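You operate a simulated robot arm through the tools that you are given. There is no shell and no other tool. Be economical: measure what you need, move in short steps, check, and stop when the job is done.

You are at the controls of a simulated robot arm. One attempt, no reset.

Task
Turn the clamped slat end for end and gauge its filler spot.
Fine: clamp it again, no dents; leave the gauge standing on the spot.
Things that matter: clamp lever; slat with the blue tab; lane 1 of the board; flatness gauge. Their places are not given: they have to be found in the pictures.

The check looks at the end state, three seconds after you hand in, the way a careful person would. Anything else that was tipped, shoved, dropped, spilled or broken makes it a failure.

Robot
A 6-joint arm with a two-finger parallel gripper, fixed in place. Base frame: the origin is at the foot of the arm, x ahead of it, y to its left, z up. Lengths are in m, angles in degrees, forces in N, time in s.
With the tool pointing down near the work surface it reaches from about 0.24 to 0.64 m from the base axis. Its first joint turns from -66.0 to 66.0 degrees. Payload 2.7 kg.
The tool frame sits at the grasp point between the pads (the TCP): z along the fingers, y along the line on which they close. The tips reach 0.023 m beyond it. The gripper opens to 0.094 m. The fingers are 0.038 m wide and 0.01 m thick; the gripper's body (0.054 by 0.096 m) begins 0.039 m behind the TCP.
Orientation is that of the tool frame in the base frame, as a unit quaternion [w, x, y, z]. With the fingers straight down and closing along the base's y, the tool's x points along the base's -x, its y along +y and its z along -z.

Tools
- The arm moves only by the tool drive_tool. Its argument "targets" is a list of rows, each a list of 7 numbers: the shift along the base's x, y, z in m, then the turn, a rotation vector about the base's x, y, z in degrees, then the closure, from 0 (fully open) to 1 (shut). In form: [[x, y, z, ax, ay, az, grip], ...]. A call has 1 to 10 rows; each row is the pose to reach, as a shift and turn from the pose commanded when the call began. Rows are played at 5 a second. More than 0.05 m and 8.6 degrees between two rows, or a gripper value outside its range, and nothing of the call is played. A pose out of reach is approached as far as the arm can. The call stops where the force on the tool passes 50 N (or 10 N more than at its start, if that is more) or the arm is blocked; 0.2 s more then pass. The fingers move at their own pace (about 0.045 m/s each) and stop on an object; they squeeze with about 34 N. The grip force told is the motor's: it shows also when the fingers shut on nothing. Time passes only in rows, and 0.2 s behind the last, so rows that repeat a pose let the fingers close. It gives the time, the measured TCP pose, the force on the tool (base axes), the opening and the grip force at its end, in the units of the frame above (readings bear some noise).
- Cameras (640 x 400 px; columns grow to the right, rows downward): "scene" is fixed at [0.0626, -0.4235, 1.4092]; the picture's right is [0.81, -0.59, 0.00], its down [-0.35, -0.49, -0.80] and it looks along [0.47, 0.65, -0.60] (base axes); focal length 359 px, centre (320, 200). "wrist" rides on the gripper at [-0.039, 0, -0.044] in the tool frame; the picture's right is [0.00, -1.00, 0.00], its down [0.97, 0.00, -0.24] and it looks along [0.24, 0.00, 0.97] (tool axes); focal length 218 px, centre (320, 200).
- get_image(camera): a new picture of that camera. No time passes.
- pixel_to_xyz(camera, pixels): for up to 12 pixels [column, row] of the newest picture of that camera ("zoom" is the newest enlarged one), the place [x, y, z] in the base frame of the surface seen there, good to about 0.002 m, but the place of the scene camera against the robot may be out by one fixed shift of up to 0.018 m in any direction. No time passes.
- enlarge(camera, box): a new picture of the part [left, top, right, bottom] of that camera's present view, enlarged. No time passes.
- hand_in(): hands the job in; it is judged then, once.

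Work in short steps. Measure before you move; look again where a grasp or a placing could have gone wrong, and mend it. You have 80 turns and 34 pictures in all, those below and enlarged ones among them. Open the gripper and draw the arm clear of the work before you hand the job in, unless the task says otherwise; then end with one line.

The tools are called after "Request:" as a command line: name --pt "numbers of a row" for each row, then --argument value for the rest, lists and objects as JSON in quotes. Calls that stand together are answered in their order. drive_tool: Moves the arm, as the interface text tells. Its arguments: {"type":"object","properties":{"targets":{"type":"array","items":{"type":"array","items":{"type":"number"}}}},"required":["targets"]} The other tools are called the same way: get_image (camera) takes a picture; pixel_to_xyz (camera, pixels) gives the place of the surface under pixels of a picture; enlarge (camera, box) takes an enlarged picture of a part of a camera's view; hand_in () hands the job in.

At the start:

```text
time: 0.0
ee_pos: [0.3817, 0.0158, 1.0907]
orientation: [0.0, 0.001, 1.0, -0.001]
force: [0.6, -0.4, 0.5]
opening: 0.0939
gripper_force: 0.3
```

scene: 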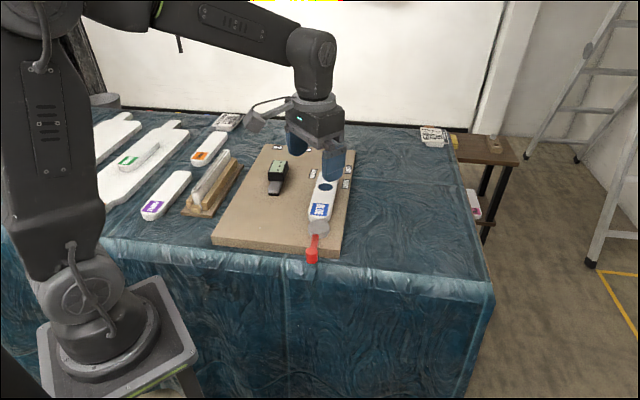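
wrist: 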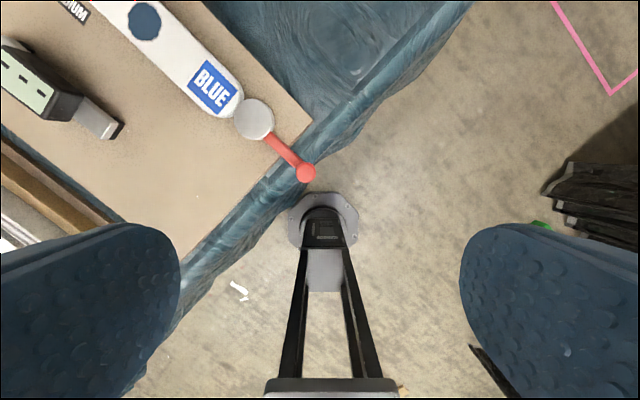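

The scene shows the slat with the blue label at (320,205) on a board, a red lever at (312,250), and a small gauge-like object at (278,178). I'll enlarge the board region.

Request:
enlarge --camera "scene" --box '[200, 130, 370, 270]'

Request:
enlarge --camera "wrist" --box '[0, 0, 340, 212]'

```text
2.86 times, centred on (285, 200) of scene
```

zoom: 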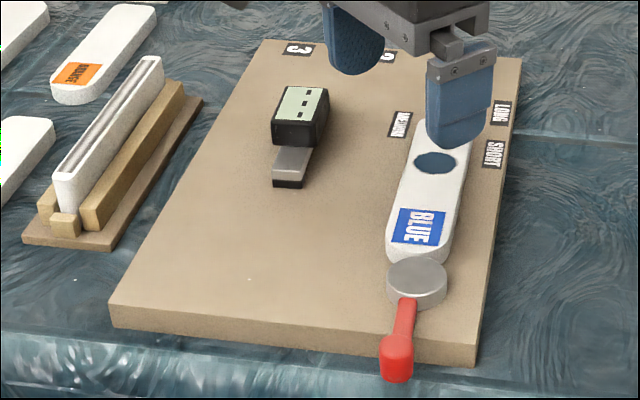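

```text
1.88 times, centred on (170, 106) of wrist
```

zoom: 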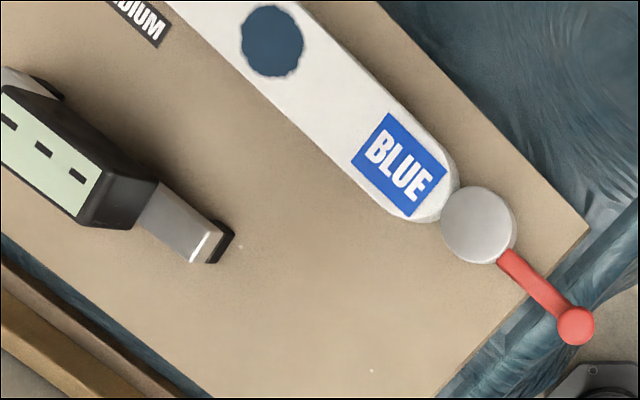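

I'll measure key points from the wrist view: slat, lever, cam and gauge.

Request:
pixel_to_xyz --camera "wrist" --pixels '[[144, 20], [212, 85], [254, 118], [305, 173], [285, 152], [235, 105], [313, 122], [30, 85], [100, 118], [118, 132], [178, 258], [150, 150]]'

Request:
pixel_to_xyz --camera "scene" --pixels '[[320, 226], [312, 250], [320, 210], [325, 187], [280, 165], [278, 188], [213, 240], [340, 255], [270, 148], [350, 195]]'

```text
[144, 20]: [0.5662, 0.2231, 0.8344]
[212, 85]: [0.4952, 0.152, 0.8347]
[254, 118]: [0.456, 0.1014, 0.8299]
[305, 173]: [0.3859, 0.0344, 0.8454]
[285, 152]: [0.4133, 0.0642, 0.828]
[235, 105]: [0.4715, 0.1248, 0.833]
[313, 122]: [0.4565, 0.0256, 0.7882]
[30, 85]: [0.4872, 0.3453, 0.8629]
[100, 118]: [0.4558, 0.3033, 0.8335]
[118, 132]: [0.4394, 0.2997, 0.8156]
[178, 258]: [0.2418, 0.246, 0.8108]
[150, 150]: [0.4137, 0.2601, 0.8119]
```

```text
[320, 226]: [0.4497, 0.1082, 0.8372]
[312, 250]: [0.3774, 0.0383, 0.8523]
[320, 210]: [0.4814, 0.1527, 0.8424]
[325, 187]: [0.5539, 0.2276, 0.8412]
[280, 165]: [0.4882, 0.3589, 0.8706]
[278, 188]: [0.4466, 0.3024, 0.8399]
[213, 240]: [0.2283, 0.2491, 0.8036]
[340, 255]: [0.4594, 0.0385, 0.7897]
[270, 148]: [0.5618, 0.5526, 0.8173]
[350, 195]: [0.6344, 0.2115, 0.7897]
```

Slat axis lies at about 45° in the base frame. I'll move over the board to see it all, staying high.

Request:
drive_tool --pt "0.02 0.04 0.0 0 0 0 0" --pt "0.04 0.08 0.0 0 0 0 0" --pt "0.07 0.12 0.0 0 0 0 0" --pt "0.1 0.16 0.0 0 0 0 0" --pt "0.12 0.2 0.0 0 0 0 0" --pt "0.12 0.2 0.0 0 0 0 0"

Request:
get_image --camera "wrist"

Request:
get_image --camera "scene"

```text
time: 1.4
ee_pos: [0.5019, 0.2152, 1.0906]
orientation: [0.0, 0.0, 1.0, 0.001]
force: [-0.2, 0.1, 0.4]
opening: 0.0939
gripper_force: 0.1
```

```text
29 pictures are left
```

wrist: 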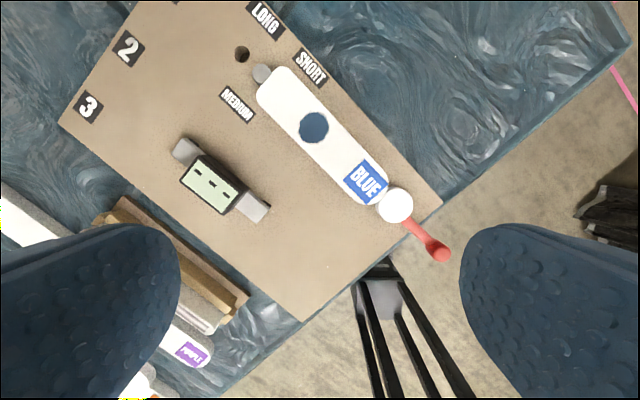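

```text
28 pictures are left
```

scene: 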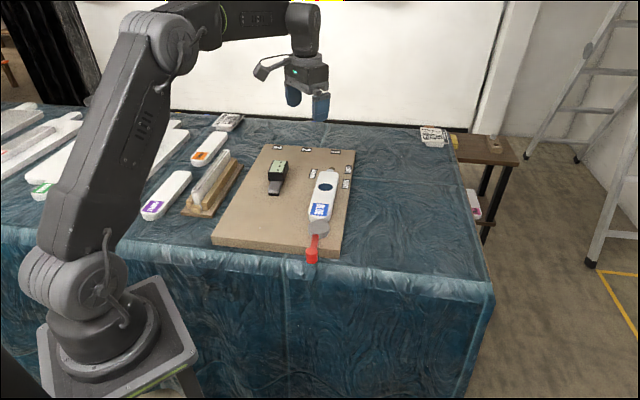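

Request:
enlarge --camera "wrist" --box '[60, 0, 480, 262]'

Request:
pixel_to_xyz --camera "wrist" --pixels '[[262, 73], [242, 53], [258, 99], [290, 68], [314, 128], [366, 181], [355, 198], [388, 180], [395, 206], [438, 253], [414, 228], [300, 160]]'

Request:
pixel_to_xyz --camera "wrist" --pixels '[[186, 151], [215, 183], [255, 207], [192, 170], [238, 197], [202, 157], [230, 208], [440, 203], [303, 319], [62, 122], [128, 48], [187, 100]]'

```text
1.52 times, centred on (270, 131) of wrist
```

zoom: 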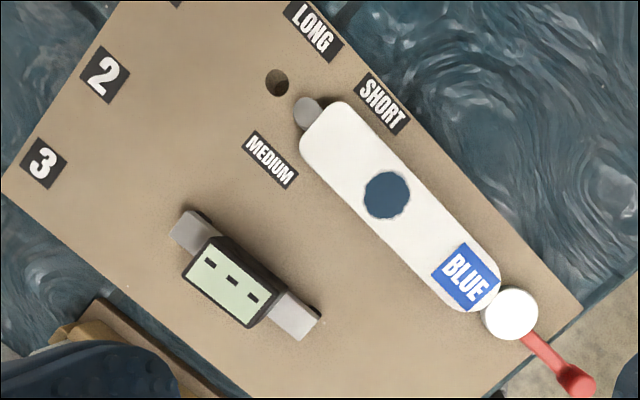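

```text
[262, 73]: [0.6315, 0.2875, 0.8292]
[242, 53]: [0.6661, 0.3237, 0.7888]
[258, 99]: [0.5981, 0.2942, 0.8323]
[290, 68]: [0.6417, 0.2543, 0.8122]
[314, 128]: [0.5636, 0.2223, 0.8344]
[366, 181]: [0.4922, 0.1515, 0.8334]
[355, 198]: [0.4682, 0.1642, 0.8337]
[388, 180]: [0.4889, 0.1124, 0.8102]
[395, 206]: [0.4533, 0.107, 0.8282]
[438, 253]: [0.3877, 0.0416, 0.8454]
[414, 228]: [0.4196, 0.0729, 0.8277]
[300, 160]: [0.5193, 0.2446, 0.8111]
```

```text
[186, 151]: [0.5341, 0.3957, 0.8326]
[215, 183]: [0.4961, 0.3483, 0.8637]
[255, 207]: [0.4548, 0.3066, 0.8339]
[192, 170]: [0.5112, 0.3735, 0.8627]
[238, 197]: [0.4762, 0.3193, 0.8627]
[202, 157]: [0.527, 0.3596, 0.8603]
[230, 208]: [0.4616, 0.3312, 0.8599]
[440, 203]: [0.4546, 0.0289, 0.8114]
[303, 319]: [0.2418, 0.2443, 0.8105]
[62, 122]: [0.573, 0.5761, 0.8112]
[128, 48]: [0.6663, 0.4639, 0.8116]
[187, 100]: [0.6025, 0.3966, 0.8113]
```

The slat is in lane 1 between a peg at (0.63,0.287) and the cam at (0.454,0.105), with the lever knob at (0.387,0.04). I'll lower towards the cam and yaw +45° so that the fingers close across the slat, then look closely.

Request:
drive_tool --pt "-0.01 -0.02 -0.02 0 0 8 0" --pt "-0.02 -0.04 -0.04 0 0 16 0" --pt "-0.03 -0.06 -0.06 0 0 24 0" --pt "-0.04 -0.075 -0.08 0 0 32 0" --pt "-0.045 -0.09 -0.09 0 0 39 0" --pt "-0.05 -0.1 -0.09 0 0 45 0" --pt "-0.05 -0.1 -0.09 0 0 45 0"

Request:
get_image --camera "wrist"

```text
time: 3.0
ee_pos: [0.4517, 0.1157, 1.0002]
orientation: [-0.001, -0.384, 0.923, 0.0]
force: [-0.1, 0.7, 1.3]
opening: 0.094
gripper_force: 0.0
```

```text
26 pictures are left
```

wrist: 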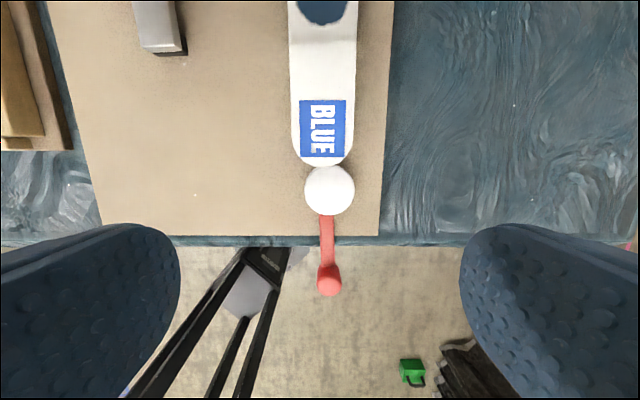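

The lever is at (328,270), pointing straight outward, and the cam disc is at (329,190). I'll enlarge it and measure edges.

Request:
enlarge --camera "wrist" --box '[260, 90, 420, 310]'

Request:
pixel_to_xyz --camera "wrist" --pixels '[[307, 190], [352, 190], [329, 172], [329, 211], [328, 228], [329, 255], [329, 282], [292, 100], [354, 100], [324, 158], [322, 235], [334, 235]]'

```text
1.82 times, centred on (340, 200) of wrist
```

zoom: 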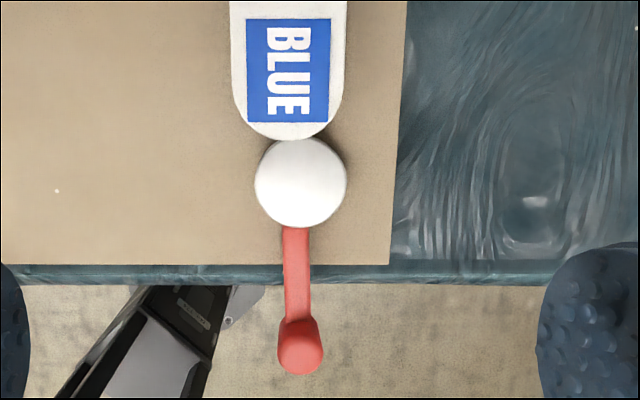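

```text
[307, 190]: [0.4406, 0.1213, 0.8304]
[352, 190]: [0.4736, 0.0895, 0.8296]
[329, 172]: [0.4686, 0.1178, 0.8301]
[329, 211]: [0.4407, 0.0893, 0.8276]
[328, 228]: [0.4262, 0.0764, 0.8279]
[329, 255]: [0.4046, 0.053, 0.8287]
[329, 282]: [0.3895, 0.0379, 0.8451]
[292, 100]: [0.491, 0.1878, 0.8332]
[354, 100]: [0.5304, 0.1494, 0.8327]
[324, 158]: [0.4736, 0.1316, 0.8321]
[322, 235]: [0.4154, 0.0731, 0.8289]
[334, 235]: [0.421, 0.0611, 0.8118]
```

Cam disc centre ≈(0.4565,0.1045), lever radius ≈0.095, stem top 0.829, knob top 0.845. The disc sits slightly right of the slat axis, suggesting it loosens when swung toward the board's interior. I'll straddle the knob with half-open fingers.

Request:
drive_tool --pt "-0.02 -0.025 -0.02 0 0 0 0.3" --pt "-0.04 -0.05 -0.05 0 0 0 0.5" --pt "-0.06 -0.075 -0.09 0 0 0 0.5" --pt "-0.06 -0.075 -0.12 0 0 0 0.5" --pt "-0.06 -0.075 -0.14 0 0 0 0.5" --pt "-0.06 -0.075 -0.155 0 0 0 0.5" --pt "-0.06 -0.075 -0.155 0 0 0 0.5"

Request:
get_image --camera "wrist"

```text
refused: row 3 steps farther than a row can; nothing moved
```

```text
24 pictures are left
```

wrist: 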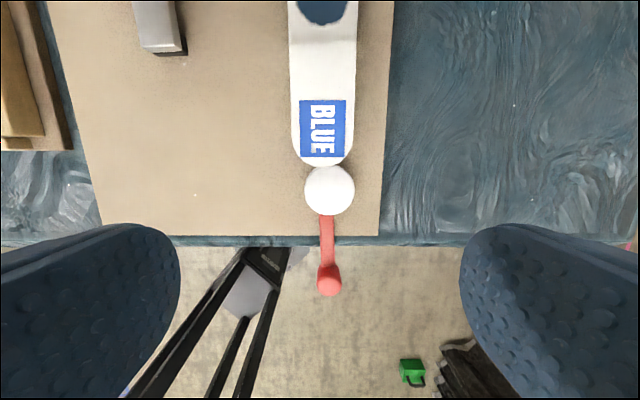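

A row was too long (over 0.05 m); I'll split it and replay.

Request:
drive_tool --pt "-0.02 -0.025 -0.02 0 0 0 0.3" --pt "-0.04 -0.05 -0.04 0 0 0 0.5" --pt "-0.06 -0.075 -0.06 0 0 0 0.5" --pt "-0.06 -0.075 -0.09 0 0 0 0.5" --pt "-0.06 -0.075 -0.115 0 0 0 0.5" --pt "-0.06 -0.075 -0.14 0 0 0 0.5" --pt "-0.06 -0.075 -0.155 0 0 0 0.5" --pt "-0.06 -0.075 -0.155 0 0 0 0.5"

Request:
get_image --camera "wrist"

```text
time: 4.8
ee_pos: [0.3919, 0.0416, 0.8453]
orientation: [0.0, -0.383, 0.924, 0.0]
force: [0.4, 0.1, 0.6]
opening: 0.047
gripper_force: 0.1
```

```text
23 pictures are left
```

wrist: 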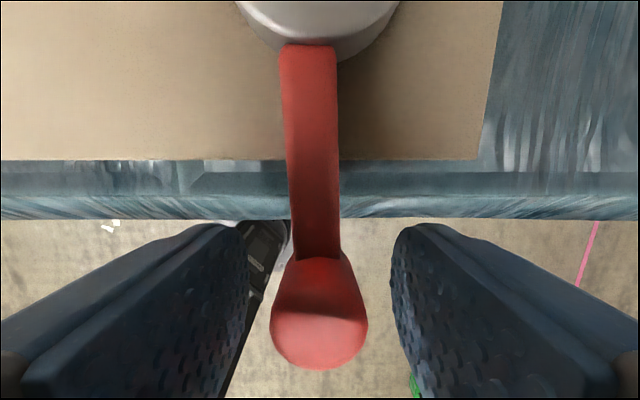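

The knob (320,320) sits between the fingers. I'll swing it clockwise (seen from above) 40° about the pivot and watch the force.

Request:
drive_tool --pt "-0.0085 0.009 0 0 0 -8 0.5" --pt "-0.0158 0.0191 0 0 0 -16 0.5" --pt "-0.0214 0.0301 0 0 0 -24 0.5" --pt "-0.0256 0.0418 0 0 0 -32 0.5" --pt "-0.0281 0.0539 0 0 0 -40 0.5"

Request:
get_image --camera "wrist"

```text
time: 6.0
ee_pos: [0.3631, 0.0959, 0.8467]
orientation: [0.0, -0.043, 0.999, 0.001]
force: [-0.2, -0.5, -0.1]
opening: 0.0476
gripper_force: 0.5
```

```text
22 pictures are left
```

wrist: 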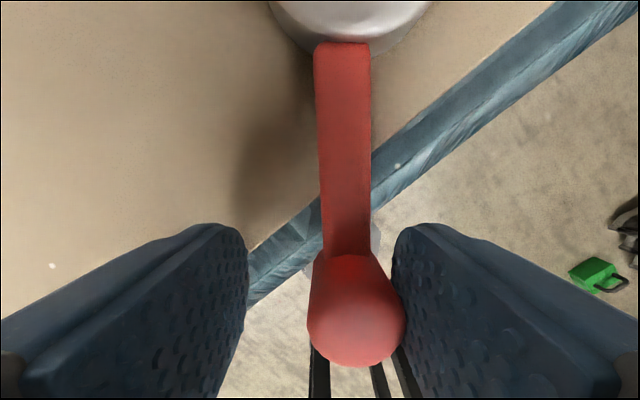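

It swings freely with no force. Continuing to about 88°.

Request:
drive_tool --pt "-0.0007 0.0124 0 0 0 -8 0.5" --pt "0.0003 0.0247 0 0 0 -16 0.5" --pt "0.0029 0.0368 0 0 0 -24 0.5" --pt "0.0073 0.0485 0 0 0 -32 0.5" --pt "0.0132 0.0593 0 0 0 -40 0.5" --pt "0.0206 0.0693 0 0 0 -48 0.5"

Request:
get_image --camera "wrist"

```text
time: 7.4
ee_pos: [0.3844, 0.1642, 0.8448]
orientation: [0.0, 0.367, 0.93, 0.0]
force: [-0.5, -0.5, 0.4]
opening: 0.047
gripper_force: 0.2
```

```text
21 pictures are left
```

wrist: 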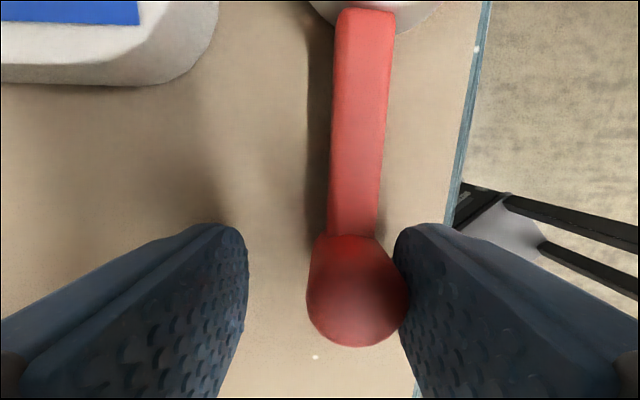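

The lever is swung and a gap has opened between the cam and the slat. I'll rise straight up, then move over the slat while yawing to -135° to test the wrist's range.

Request:
drive_tool --pt "0 0 0.02 0 0 0 0.45" --pt "0 0 0.06 0 0 0 0.2" --pt "0 0 0.1 0 0 0 0" --pt "0.02 0 0.13 0 0 -8 0" --pt "0.05 0 0.155 0 0 -16 0" --pt "0.08 0 0.155 0 0 -24 0" --pt "0.1 0 0.155 0 0 -32 0" --pt "0.12 0 0.155 0 0 -40 0" --pt "0.13 0 0.155 0 0 -48 0" --pt "0.13 0 0.155 0 0 -56 0"

Request:
drive_tool --pt "0 0 0 0 0 -8 0" --pt "0 0 0 0 0 -16 0" --pt "0 0 0 0 0 -24 0" --pt "0 0 0 0 0 -32 0" --pt "0 0 0 0 0 -36 0" --pt "0 0 0 0 0 -36 0"

Request:
get_image --camera "wrist"

```text
time: 9.6
ee_pos: [0.5148, 0.1632, 1.0008]
orientation: [0.001, 0.762, 0.648, 0.0]
force: [-0.1, -0.1, -0.8]
opening: 0.0943
gripper_force: 0.0
```

```text
time: 11.0
ee_pos: [0.5134, 0.1645, 1.0011]
orientation: [0.0, 0.924, 0.382, 0.0]
force: [0.7, -0.9, -1.4]
opening: 0.0938
gripper_force: 0.1
```

```text
20 pictures are left
```

wrist: 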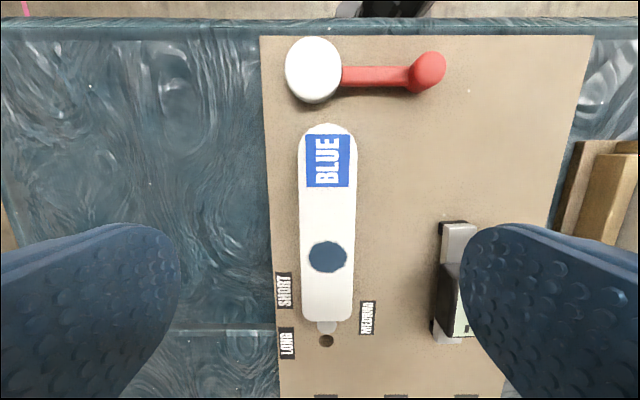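

Yaw −135° is reachable (slat vertical in view, label at (327,160), spot at (327,256)). Measuring slat edges, cam and peg now.

Request:
pixel_to_xyz --camera "wrist" --pixels '[[327, 126], [301, 200], [354, 200], [303, 290], [352, 290], [326, 319], [327, 256], [327, 328], [313, 68], [428, 70], [375, 76], [313, 102]]'

Request:
enlarge --camera "wrist" --box '[260, 220, 500, 370]'

```text
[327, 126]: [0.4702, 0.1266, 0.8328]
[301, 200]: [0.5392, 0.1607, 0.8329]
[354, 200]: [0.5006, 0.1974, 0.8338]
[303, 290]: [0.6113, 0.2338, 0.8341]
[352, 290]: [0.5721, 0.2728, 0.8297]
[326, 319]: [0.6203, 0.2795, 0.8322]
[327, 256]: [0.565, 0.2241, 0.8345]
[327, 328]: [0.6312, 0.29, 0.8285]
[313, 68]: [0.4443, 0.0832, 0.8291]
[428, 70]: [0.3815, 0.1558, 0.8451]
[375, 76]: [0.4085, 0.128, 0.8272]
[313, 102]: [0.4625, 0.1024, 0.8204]
```

```text
2.67 times, centred on (380, 295) of wrist
```

zoom: 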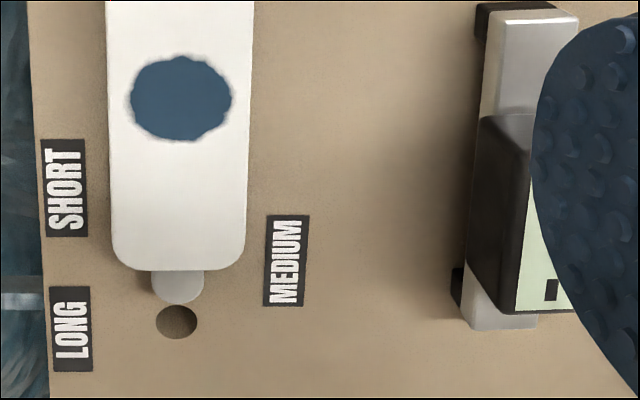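

Slat: length ≈0.2145, centre ≈(0.5454,0.2039), width 0.055, top 0.834; the spot is 0.0276 from centre. I'll descend on the centre with the gripper open.

Request:
drive_tool --pt "0.016 0.02 -0.02 0 0 0 0" --pt "0.032 0.0394 -0.04 0 0 0 0" --pt "0.032 0.0394 -0.08 0 0 0 0" --pt "0.032 0.0394 -0.12 0 0 0 0" --pt "0.032 0.0394 -0.145 0 0 0 0" --pt "0.032 0.0394 -0.163 0 0 0 0" --pt "0.032 0.0394 -0.163 0 0 0 0"

Request:
get_image --camera "wrist"

```text
time: 12.6
ee_pos: [0.5469, 0.2032, 0.8384]
orientation: [0.0, 0.924, 0.383, 0.0]
force: [-0.3, -0.3, -0.9]
opening: 0.094
gripper_force: 0.1
```

```text
18 pictures are left
```

wrist: 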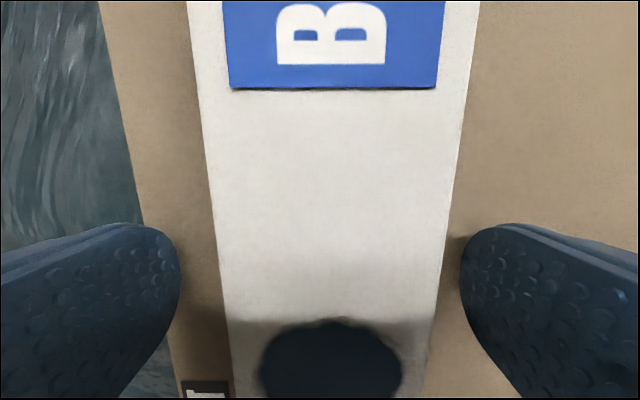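

The slat sits slightly right of the finger midpoint (~3 mm); I'll shift by that and close.

Request:
drive_tool --pt "-0.002 0.002 0 0 0 0 0" --pt "-0.002 0.002 0 0 0 0 0.3" --pt "-0.002 0.002 0 0 0 0 0.6" --pt "-0.002 0.002 0 0 0 0 0.6" --pt "-0.002 0.002 0 0 0 0 0.6" --pt "-0.002 0.002 0 0 0 0 0.6"

```text
time: 14.0
ee_pos: [0.5448, 0.2061, 0.8383]
orientation: [0.001, 0.924, 0.383, 0.001]
force: [0.2, -0.6, 0.4]
opening: 0.0573
gripper_force: 34.0
```

Gripped at 0.057 m. Lifting 0.1 m.

Request:
drive_tool --pt "0 0 0.01 0 0 0 0.6" --pt "0 0 0.03 0 0 0 0.6" --pt "0 0 0.06 0 0 0 0.6" --pt "0 0 0.09 0 0 0 0.6" --pt "0 0 0.1 0 0 0 0.6" --pt "0 0 0.1 0 0 8 0.6" --pt "0 0 0.1 0 0 16 0.6" --pt "0 0 0.1 0 0 24 0.6" --pt "0 0 0.1 0 0 32 0.6" --pt "0 0 0.1 0 0 40 0.6"

Request:
get_image --camera "wrist"

```text
time: 16.2
ee_pos: [0.5443, 0.2061, 0.9382]
orientation: [0.0, 0.736, 0.677, 0.0]
force: [0.6, 0.3, -2.3]
opening: 0.0573
gripper_force: 33.8
```

```text
17 pictures are left
```

wrist: 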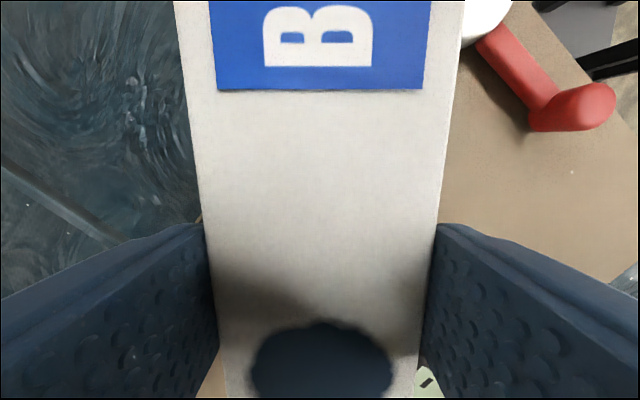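

Held firmly and level. Rotating the remaining 140°.

Request:
drive_tool --pt "0 0 0 0 0 8 0.6" --pt "0 0 0 0 0 16 0.6" --pt "0 0 0 0 0 24 0.6" --pt "0 0 0 0 0 32 0.6" --pt "0 0 0 0 0 40 0.6" --pt "0 0 0 0 0 48 0.6" --pt "0 0 0 0 0 56 0.6" --pt "0 0 0 0 0 64 0.6" --pt "0 0 0 0 0 72 0.6" --pt "0 0 0 0 0 80 0.6"

Request:
drive_tool --pt "0 0 0 0 0 8 0.6" --pt "0 0 0 0 0 16 0.6" --pt "0 0 0 0 0 24 0.6" --pt "0 0 0 0 0 32 0.6" --pt "0 0 0 0 0 40 0.6" --pt "0 0 0 0 0 48 0.6" --pt "0 0 0 0 0 56 0.6" --pt "0 0 0 0 0 60 0.6" --pt "0 0 0 0 0 60 0.6"

Request:
get_image --camera "wrist"

```text
time: 18.4
ee_pos: [0.5449, 0.2046, 0.9384]
orientation: [0.0, 0.128, 0.992, 0.001]
force: [-0.3, -0.5, -1.7]
opening: 0.0574
gripper_force: 34.1
```

```text
time: 20.4
ee_pos: [0.5438, 0.2061, 0.9379]
orientation: [-0.001, -0.383, 0.924, 0.0]
force: [0.1, -0.6, -1.2]
opening: 0.0571
gripper_force: 33.8
```

```text
16 pictures are left
```

wrist: 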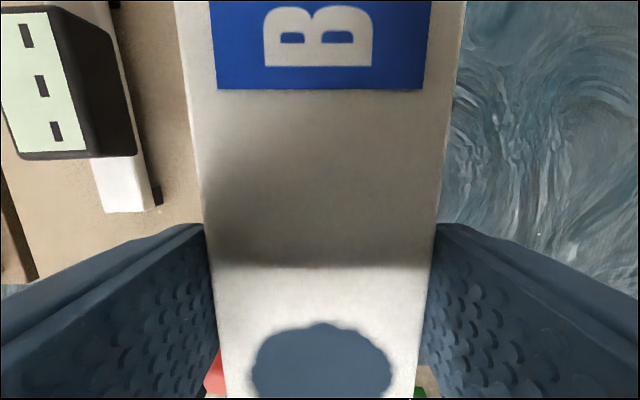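

Turned 180°; the blue end now points toward the peg. Lowering with a ~2 mm margin from the peg.

Request:
drive_tool --pt "-0.0006 -0.0039 -0.02 0 0 0 0.6" --pt "-0.0006 -0.0039 -0.05 0 0 0 0.6" --pt "-0.0006 -0.0039 -0.07 0 0 0 0.6" --pt "-0.0006 -0.0039 -0.085 0 0 0 0.6" --pt "-0.0006 -0.0039 -0.093 0 0 0 0.6" --pt "-0.0006 -0.0039 -0.097 0 0 0 0.6" --pt "-0.0006 -0.0039 -0.0995 0 0 0 0.6" --pt "-0.0006 -0.0039 -0.0995 0 0 0 0.6"

```text
time: 22.2
ee_pos: [0.5437, 0.2031, 0.8377]
orientation: [0.0, -0.382, 0.924, 0.0]
force: [-0.3, 0.6, 0.1]
opening: 0.0572
gripper_force: 34.4
```

The weight has come off the tool, so the slat rests on the board. Releasing and rising, backing off along the lane for a view.

Request:
drive_tool --pt "0 0 0 0 0 0 0.3" --pt "0 0 0 0 0 0 0" --pt "0 0 0 0 0 0 0" --pt "0 0 0.03 0 0 0 0" --pt "0 0 0.07 0 0 0 0" --pt "0 0 0.11 0 0 0 0" --pt "0 0 0.15 0 0 0 0" --pt "-0.02 -0.02 0.17 0 0 0 0" --pt "-0.02 -0.02 0.17 0 0 0 0"

Request:
get_image --camera "wrist"

```text
time: 24.2
ee_pos: [0.5225, 0.1806, 1.0089]
orientation: [0.0, -0.382, 0.924, 0.0]
force: [0.2, 1.1, -1.0]
opening: 0.0943
gripper_force: 0.1
```

```text
15 pictures are left
```

wrist: 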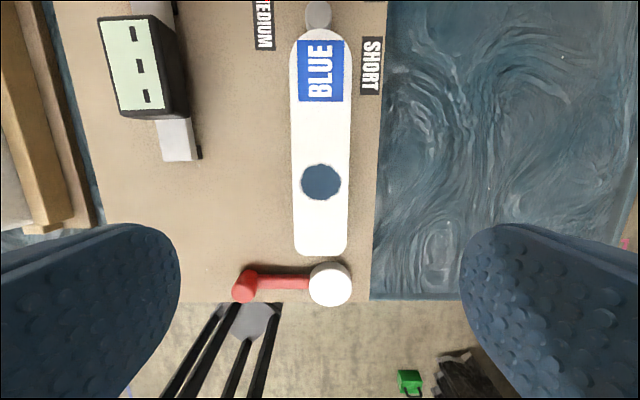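

Request:
pixel_to_xyz --camera "wrist" --pixels '[[319, 31], [318, 14], [292, 90], [350, 90], [295, 230], [347, 230], [320, 252], [320, 182], [330, 283], [244, 286], [330, 264], [290, 279]]'

Request:
enlarge --camera "wrist" --box '[80, 0, 400, 200]'

```text
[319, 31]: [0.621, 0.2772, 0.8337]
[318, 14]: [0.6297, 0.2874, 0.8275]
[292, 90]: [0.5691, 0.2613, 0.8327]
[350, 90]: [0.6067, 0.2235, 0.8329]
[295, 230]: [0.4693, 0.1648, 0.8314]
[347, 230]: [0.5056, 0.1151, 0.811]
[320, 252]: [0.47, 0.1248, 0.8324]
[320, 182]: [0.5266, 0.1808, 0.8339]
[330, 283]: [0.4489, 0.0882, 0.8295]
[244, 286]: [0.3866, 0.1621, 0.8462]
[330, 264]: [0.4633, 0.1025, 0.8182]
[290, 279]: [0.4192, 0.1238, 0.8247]
```

```text
2.00 times, centred on (240, 100) of wrist
```

zoom: 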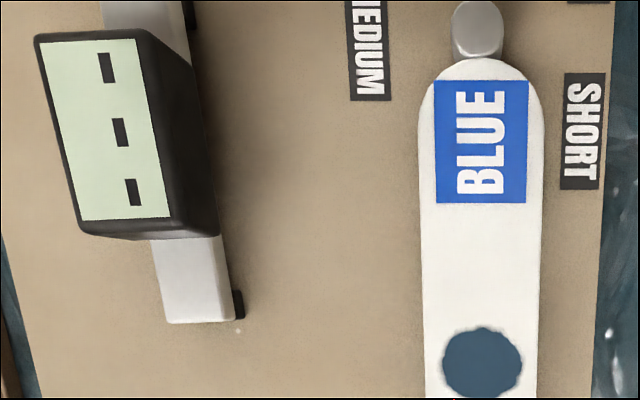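

The slat sits flush against the peg (gap ~2 mm), spot now at (0.526,0.182). Next I move back over the lever knob (~(0.384,0.160)) with yaw −43°, staying high.

Request:
drive_tool --pt "-0.015 -0.002 0 0 0 -8 0" --pt "-0.03 -0.005 0 0 0 -16 0" --pt "-0.045 -0.008 0 0 0 -24 0" --pt "-0.06 -0.01 0 0 0 -32 0" --pt "-0.075 -0.012 0 0 0 -40 0.1" --pt "-0.09 -0.014 0 0 0 -48 0.2" --pt "-0.105 -0.016 -0.02 0 0 -56 0.3" --pt "-0.12 -0.018 -0.04 0 0 -64 0.4" --pt "-0.135 -0.02 -0.06 0 0 -72 0.4" --pt "-0.1395 -0.0206 -0.08 0 0 -80 0.4"

Request:
drive_tool --pt "0 0 0 0 0 -8 0.42" --pt "0 0 -0.03 0 0 -8 0.42" --pt "0 0 -0.06 0 0 -8 0.42" --pt "0 0 -0.075 0 0 -8 0.42" --pt "0 0 -0.084 0 0 -8 0.42" --pt "0 0 -0.084 0 0 -8 0.5" --pt "0 0 -0.084 0 0 -8 0.5"

Request:
get_image --camera "wrist"

```text
time: 26.4
ee_pos: [0.3846, 0.1618, 0.9268]
orientation: [-0.001, 0.302, 0.953, 0.001]
force: [0.6, -0.1, -0.5]
opening: 0.0567
gripper_force: 0.0
```

```text
time: 28.0
ee_pos: [0.385, 0.1612, 0.8435]
orientation: [-0.001, 0.366, 0.93, 0.0]
force: [-1.3, -0.7, 0.4]
opening: 0.0469
gripper_force: 0.0
```

```text
13 pictures are left
```

wrist: 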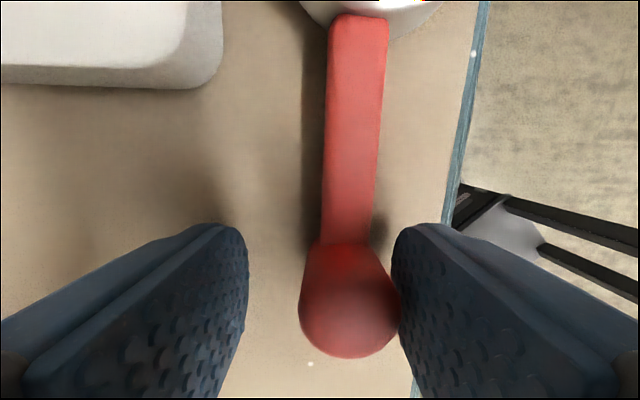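

Knob at (348,300) between the fingers. Swinging it counter-clockwise back along the arc, 80° in this call.

Request:
drive_tool --pt "-0.0068 -0.0098 0.001 0 0 8 0.5" --pt "-0.0123 -0.0206 0.001 0 0 16 0.5" --pt "-0.0162 -0.0319 0.001 0 0 24 0.5" --pt "-0.0184 -0.0437 0.001 0 0 32 0.5" --pt "-0.019 -0.0557 0.001 0 0 40 0.5" --pt "-0.0179 -0.0677 0.001 0 0 48 0.5" --pt "-0.0153 -0.0793 0.001 0 0 56 0.5" --pt "-0.0108 -0.0905 0.001 0 0 64 0.5" --pt "-0.0051 -0.101 0.001 0 0 72 0.5" --pt "0.0021 -0.1106 0.001 0 0 80 0.5"

Request:
get_image --camera "wrist"

```text
time: 30.2
ee_pos: [0.3857, 0.0502, 0.8444]
orientation: [0.0, -0.318, 0.948, 0.001]
force: [-0.7, 1.2, 0.2]
opening: 0.0475
gripper_force: 0.8
```

```text
12 pictures are left
```

wrist: 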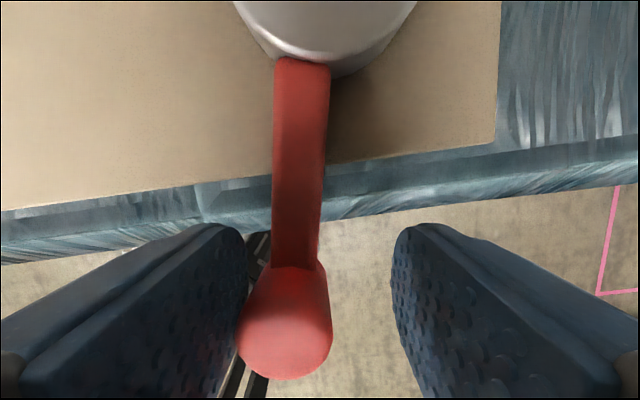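

Left finger is pushing the knob, no notable force yet; the lever is about 14° short of its original direction. Continuing 14° in small steps.

Request:
drive_tool --pt "0.0042 -0.0043 0 0 0 4 0.5" --pt "0.0085 -0.0084 0 0 0 8 0.5" --pt "0.012 -0.0113 0 0 0 11 0.5" --pt "0.0156 -0.014 0 0 0 14 0.5" --pt "0.0156 -0.014 0 0 0 14 0.5"

Request:
get_image --camera "wrist"

```text
time: 31.4
ee_pos: [0.4022, 0.0361, 0.8452]
orientation: [0.0, -0.43, 0.903, -0.001]
force: [-1.2, 0.4, 0.4]
opening: 0.0475
gripper_force: 0.3
```

```text
11 pictures are left
```

wrist: 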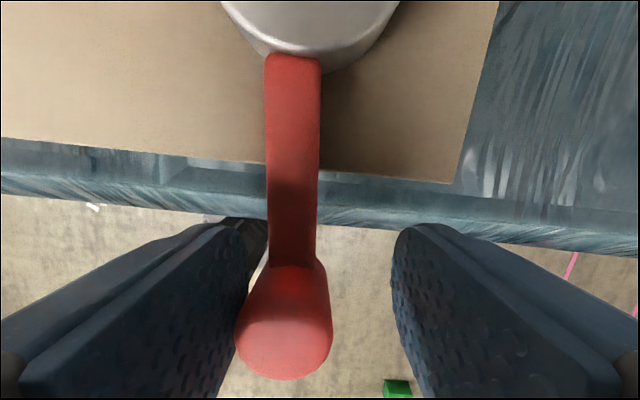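

The lever is near its original direction, with little force. Measuring the knob and stem to compare with the start.

Request:
pixel_to_xyz --camera "wrist" --pixels '[[285, 325], [291, 75], [291, 230], [310, 25], [285, 355]]'

```text
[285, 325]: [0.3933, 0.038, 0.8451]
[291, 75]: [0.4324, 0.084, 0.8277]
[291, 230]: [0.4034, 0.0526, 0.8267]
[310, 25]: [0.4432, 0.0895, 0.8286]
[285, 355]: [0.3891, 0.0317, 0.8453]
```

Stem direction is 47°, the same as at the start (47°). I'll rise and view from the same pose as before for direct comparison.

Request:
drive_tool --pt "-0.001 0.001 0.0 0 0 0 0.4" --pt "-0.001 0.001 0.03 0 0 0 0.3" --pt "-0.001 0.001 0.07 0 0 0 0" --pt "0.01 0.02 0.11 0 0 -6 0" --pt "0.03 0.05 0.135 0 0 -6 0" --pt "0.05 0.0796 0.155 0 0 -6 0" --pt "0.05 0.0796 0.155 0 0 -6 0"

Request:
get_image --camera "wrist"

```text
time: 33.0
ee_pos: [0.4543, 0.1145, 0.9996]
orientation: [0.0, -0.382, 0.924, 0.0]
force: [-0.8, 0.5, -1.2]
opening: 0.094
gripper_force: 0.0
```

```text
10 pictures are left
```

wrist: 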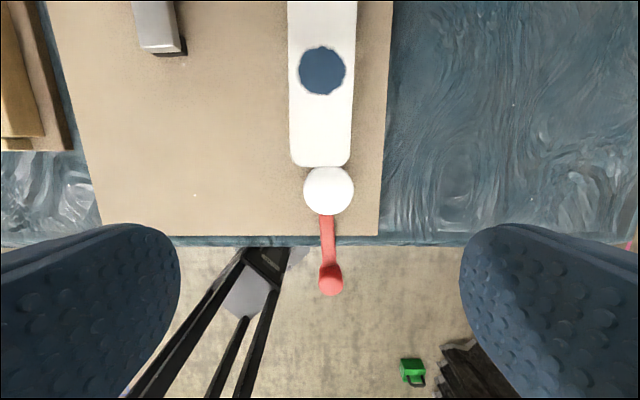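

Clamp geometry matches the start (cam at (328,190), knob (331,283), slat end flush with the cam). Next the gauge: moving above it for a look.

Request:
drive_tool --pt "0.01 0.04 0.01 0 0 0 0" --pt "0.015 0.08 0.02 0 0 0 0" --pt "0.02 0.12 0.02 0 0 0 0" --pt "0.025 0.16 0.02 0 0 0 0" --pt "0.03 0.2 0.0 0 0 0 0" --pt "0.03 0.22 -0.02 0 0 0 0" --pt "0.03 0.22 -0.02 0 0 0 0"

Request:
get_image --camera "wrist"

```text
time: 34.6
ee_pos: [0.482, 0.3353, 0.9805]
orientation: [0.0, -0.383, 0.924, 0.0]
force: [0.4, 0.5, 1.2]
opening: 0.094
gripper_force: 0.0
```

```text
9 pictures are left
```

wrist: 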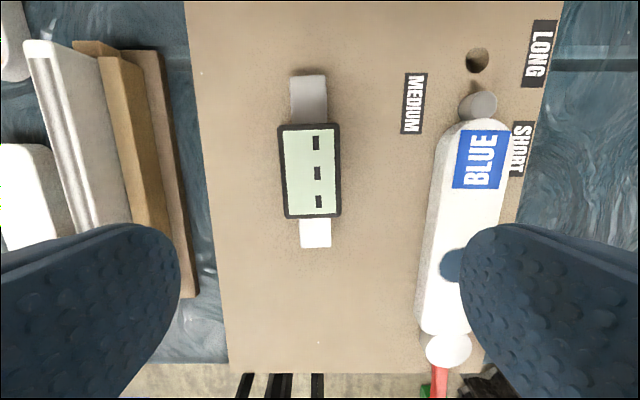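

Gauge body corners at (278,126), (338,123), (287,217), (341,214); bar ends at rows 76 and 247. Measuring.

Request:
pixel_to_xyz --camera "wrist" --pixels '[[284, 130], [334, 128], [290, 212], [337, 210], [311, 170], [293, 80], [323, 80], [304, 243], [329, 243], [308, 78], [317, 246], [450, 265]]'

Request:
enlarge --camera "wrist" --box '[240, 50, 400, 270]'

Request:
enlarge --camera "scene" --box '[240, 140, 360, 270]'

```text
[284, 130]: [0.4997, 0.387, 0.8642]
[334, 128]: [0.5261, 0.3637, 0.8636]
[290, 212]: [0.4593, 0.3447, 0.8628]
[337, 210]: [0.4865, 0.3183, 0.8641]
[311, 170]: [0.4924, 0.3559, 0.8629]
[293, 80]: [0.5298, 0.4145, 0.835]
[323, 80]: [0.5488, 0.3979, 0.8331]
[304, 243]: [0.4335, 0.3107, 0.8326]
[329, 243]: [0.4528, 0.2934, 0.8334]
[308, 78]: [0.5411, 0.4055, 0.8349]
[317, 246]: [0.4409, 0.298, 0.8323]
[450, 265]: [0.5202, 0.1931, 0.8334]
```

```text
1.82 times, centred on (320, 160) of wrist
```

zoom: 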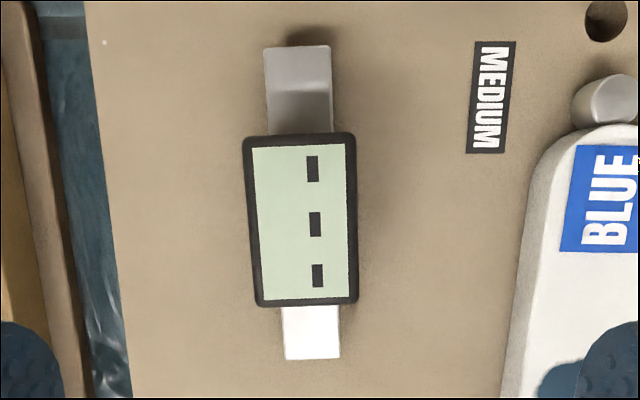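

```text
3.08 times, centred on (300, 205) of scene
```

zoom: 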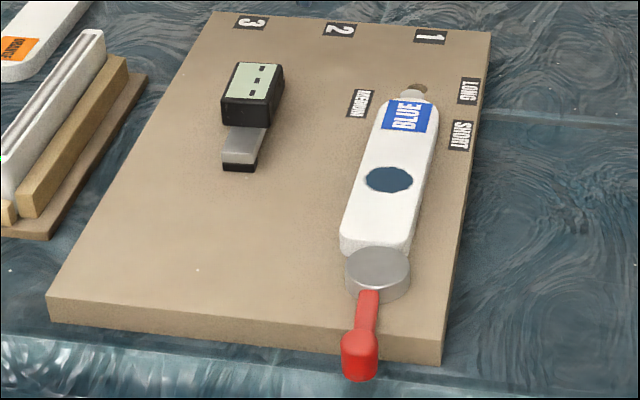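

Gauge centre ≈(0.491,0.354), yaw ≈47°, body ~0.039 wide, top 0.864. Descending over the body with the gripper open.

Request:
drive_tool --pt "0.005 0.01 -0.02 0 0 1 0" --pt "0.009 0.0187 -0.04 0 0 2 0" --pt "0.009 0.0187 -0.07 0 0 2 0" --pt "0.009 0.0187 -0.1 0 0 2 0" --pt "0.009 0.0187 -0.122 0 0 2 0" --pt "0.009 0.0187 -0.122 0 0 2 0.3" --pt "0.009 0.0187 -0.122 0 0 2 0.3"

Request:
get_image --camera "wrist"

```text
time: 36.2
ee_pos: [0.4916, 0.3554, 0.8579]
orientation: [0.0, -0.398, 0.917, 0.0]
force: [-0.5, 0.0, -0.2]
opening: 0.0661
gripper_force: 0.1
```

```text
6 pictures are left
```

wrist: 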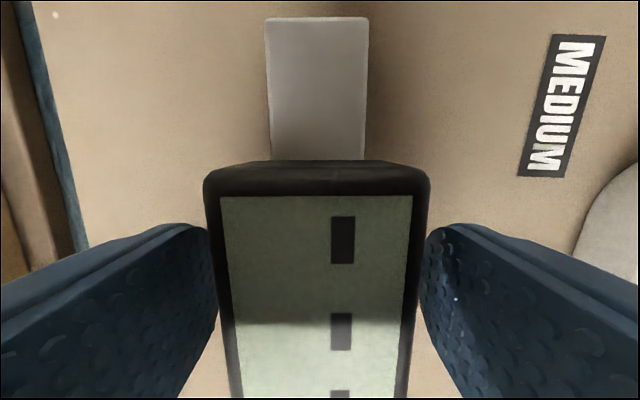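

Body centred between the fingers. Closing.

Request:
drive_tool --pt "0 0 0 0 0 0 0.5" --pt "0 0 0 0 0 0 0.7" --pt "0 0 0 0 0 0 0.7" --pt "0 0 0 0 0 0 0.7" --pt "0 0 0.005 0 0 0 0.7" --pt "0 0 0.02 0 0 0 0.7" --pt "0 0 0.05 0 0 0 0.7" --pt "0 0 0.08 0 0 0 0.7" --pt "0 0 0.08 0 0 0 0.7"

```text
time: 38.2
ee_pos: [0.4906, 0.3559, 0.9398]
orientation: [0.0, -0.399, 0.917, 0.0]
force: [-0.3, -0.4, -1.7]
opening: 0.0456
gripper_force: 33.7
```

Gauge held (0.0456 m). Carrying it to above the spot, target ≈(0.527,0.184), aligned with the slat.

Request:
drive_tool --pt "0.008 -0.035 0.01 0 0 -1 0.7" --pt "0.016 -0.07 0.01 0 0 -2 0.7" --pt "0.024 -0.105 0.01 0 0 -2 0.7" --pt "0.032 -0.14 0.01 0 0 -2 0.7" --pt "0.036 -0.165 0.0 0 0 -2 0.7" --pt "0.036 -0.1715 -0.02 0 0 -2 0.7" --pt "0.036 -0.1715 -0.035 0 0 -2 0.7" --pt "0.036 -0.1715 -0.035 0 0 -2 0.7"

Request:
get_image --camera "wrist"

Request:
enlarge --camera "scene" --box '[260, 140, 380, 270]'

```text
time: 40.0
ee_pos: [0.527, 0.1839, 0.9041]
orientation: [0.0, -0.383, 0.924, 0.0]
force: [-0.3, -0.6, -1.5]
opening: 0.0456
gripper_force: 34.3
```

```text
5 pictures are left
```

wrist: 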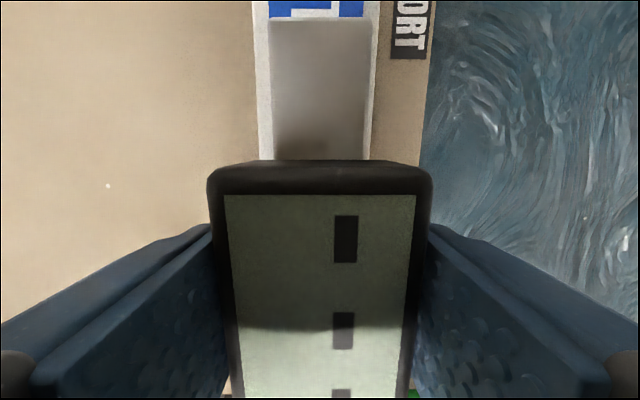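

```text
3.08 times, centred on (320, 205) of scene
```

zoom: 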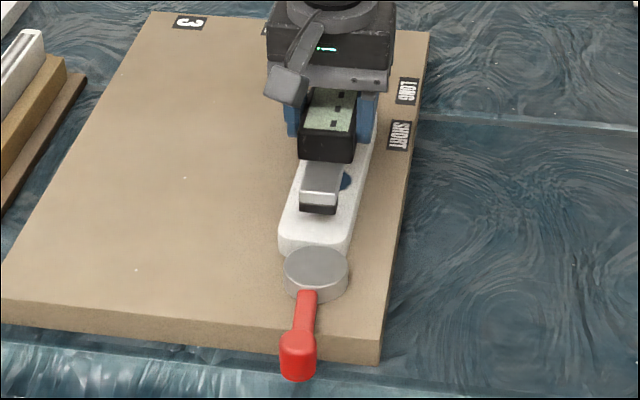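

Gauge is aligned with the slat (bar 270–368 within slat 258–376). Lowering ~23 mm gently.

Request:
drive_tool --pt "0 0 -0.01 0 0 0 0.7" --pt "0 0 -0.016 0 0 0 0.7" --pt "0 0 -0.02 0 0 0 0.7" --pt "0 0 -0.022 0 0 0 0.7" --pt "0 0 -0.022 0 0 0 0.7"

```text
time: 41.2
ee_pos: [0.527, 0.1844, 0.8813]
orientation: [0.001, -0.383, 0.924, -0.001]
force: [0.3, -1.2, -1.2]
opening: 0.0457
gripper_force: 33.7
```

Still carrying (≈ −1.2 N); lowering in half-millimetre steps for contact.

Request:
drive_tool --pt "0 0 -0.0005 0 0 0 0.7" --pt "0 0 -0.001 0 0 0 0.7" --pt "0 0 -0.001 0 0 0 0.7"

```text
time: 42.0
ee_pos: [0.5263, 0.1831, 0.8804]
orientation: [-0.001, -0.383, 0.924, -0.001]
force: [0.7, 0.1, -0.7]
opening: 0.0457
gripper_force: 34.1
```

Force is shrinking; another half-millimetre.

Request:
drive_tool --pt "0 0 -0.0005 0 0 0 0.7" --pt "0 0 -0.0007 0 0 0 0.7" --pt "0 0 -0.0007 0 0 0 0.7"

```text
time: 42.8
ee_pos: [0.5274, 0.1827, 0.8802]
orientation: [0.0, -0.382, 0.924, 0.0]
force: [-0.8, 0.8, 4.7]
opening: 0.0456
gripper_force: 33.8
```

Contact (+4.7 N). Releasing and rising straight up, then away for a view.

Request:
drive_tool --pt "0 0 0.0005 0 0 0 0.45" --pt "0 0 0.0005 0 0 0 0.3" --pt "0 0 0.0005 0 0 0 0.2" --pt "0 0 0.03 0 0 0 0.2" --pt "0 0 0.07 0 0 0 0.1" --pt "0 0 0.11 0 0 0 0" --pt "0 0 0.14 0 0 0 0" --pt "0.0 0.0 0.16 0 0 0 0" --pt "0.0 0.0 0.16 0 0 0 0"

Request:
get_image --camera "wrist"

```text
time: 44.8
ee_pos: [0.5265, 0.1831, 1.0391]
orientation: [0.0, -0.382, 0.924, 0.001]
force: [-0.1, -0.1, 0.8]
opening: 0.0939
gripper_force: 0.0
```

```text
3 pictures are left
```

wrist: 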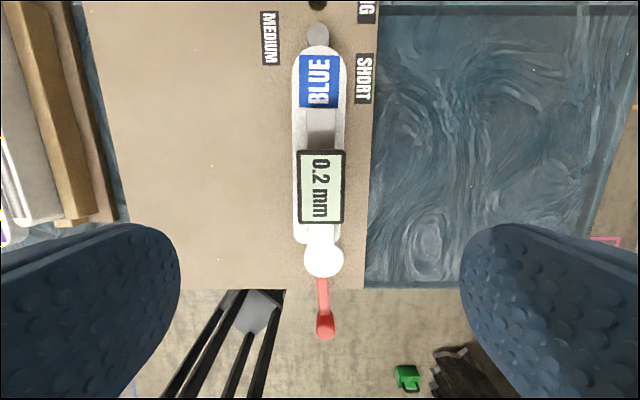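

The gauge now reads "0.2 mm" on the spot. I'll enlarge and measure the peg/slat/cam contacts to confirm the clamping.

Request:
pixel_to_xyz --camera "wrist" --pixels '[[318, 47], [318, 42], [318, 36], [303, 242], [324, 260], [324, 278], [325, 325], [320, 186], [320, 112]]'

Request:
enlarge --camera "wrist" --box '[250, 10, 390, 350]'

```text
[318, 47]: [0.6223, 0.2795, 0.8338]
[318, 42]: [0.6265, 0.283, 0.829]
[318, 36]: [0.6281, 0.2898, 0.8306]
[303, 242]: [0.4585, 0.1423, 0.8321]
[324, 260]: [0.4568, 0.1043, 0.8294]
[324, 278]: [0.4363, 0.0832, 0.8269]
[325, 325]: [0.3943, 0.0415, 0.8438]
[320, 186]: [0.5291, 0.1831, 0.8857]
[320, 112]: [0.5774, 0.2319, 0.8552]
```

```text
1.18 times, centred on (320, 180) of wrist
```

zoom: 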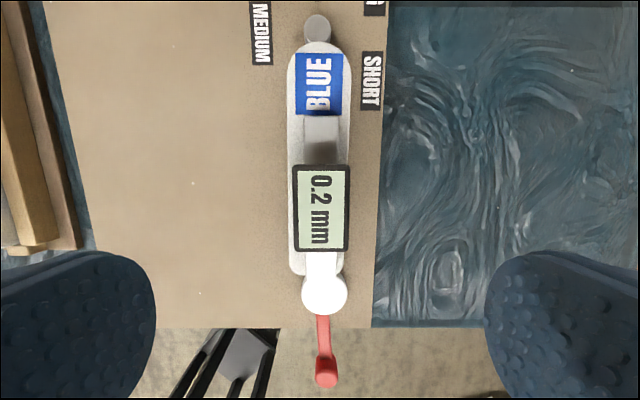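

Slat end is at u≈0.637 against the peg, as originally, and the cam and lever are at their starting places, so it is clamped. Drawing the arm up and away.

Request:
drive_tool --pt "-0.02 0 0.02 0 0 0 0" --pt "-0.05 0 0.04 0 0 0 0" --pt "-0.08 -0.02 0.05 0 0 0 0" --pt "-0.12 -0.04 0.05 0 0 0 0" --pt "-0.12 -0.04 0.05 0 0 0 0"

Request:
get_image --camera "scene"

```text
time: 46.0
ee_pos: [0.4055, 0.1428, 1.0917]
orientation: [0.0, -0.383, 0.924, 0.0]
force: [0.0, 0.1, -0.6]
opening: 0.0941
gripper_force: 0.1
```

```text
1 pictures are left
```

scene: 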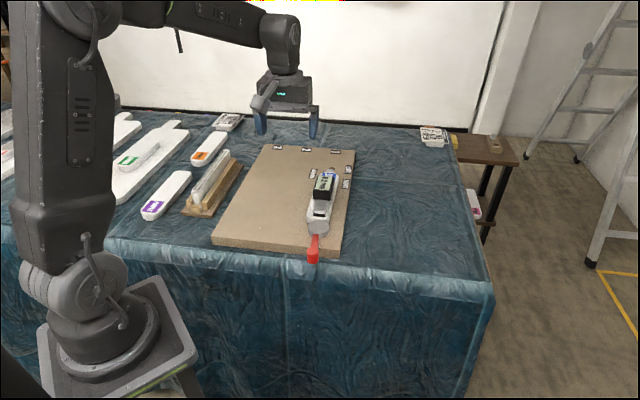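

The gauge stands on the slat at (323,187), the lever is at (312,250) as at the start, and everything else is undisturbed. Handing in.

Request:
hand_in

```text
The job is handed in.
```

The slat is turned end for end and clamped again in lane 1. The gauge stands on the filler spot and reads 0.2 mm, and I saw no other object moved in the last picture.
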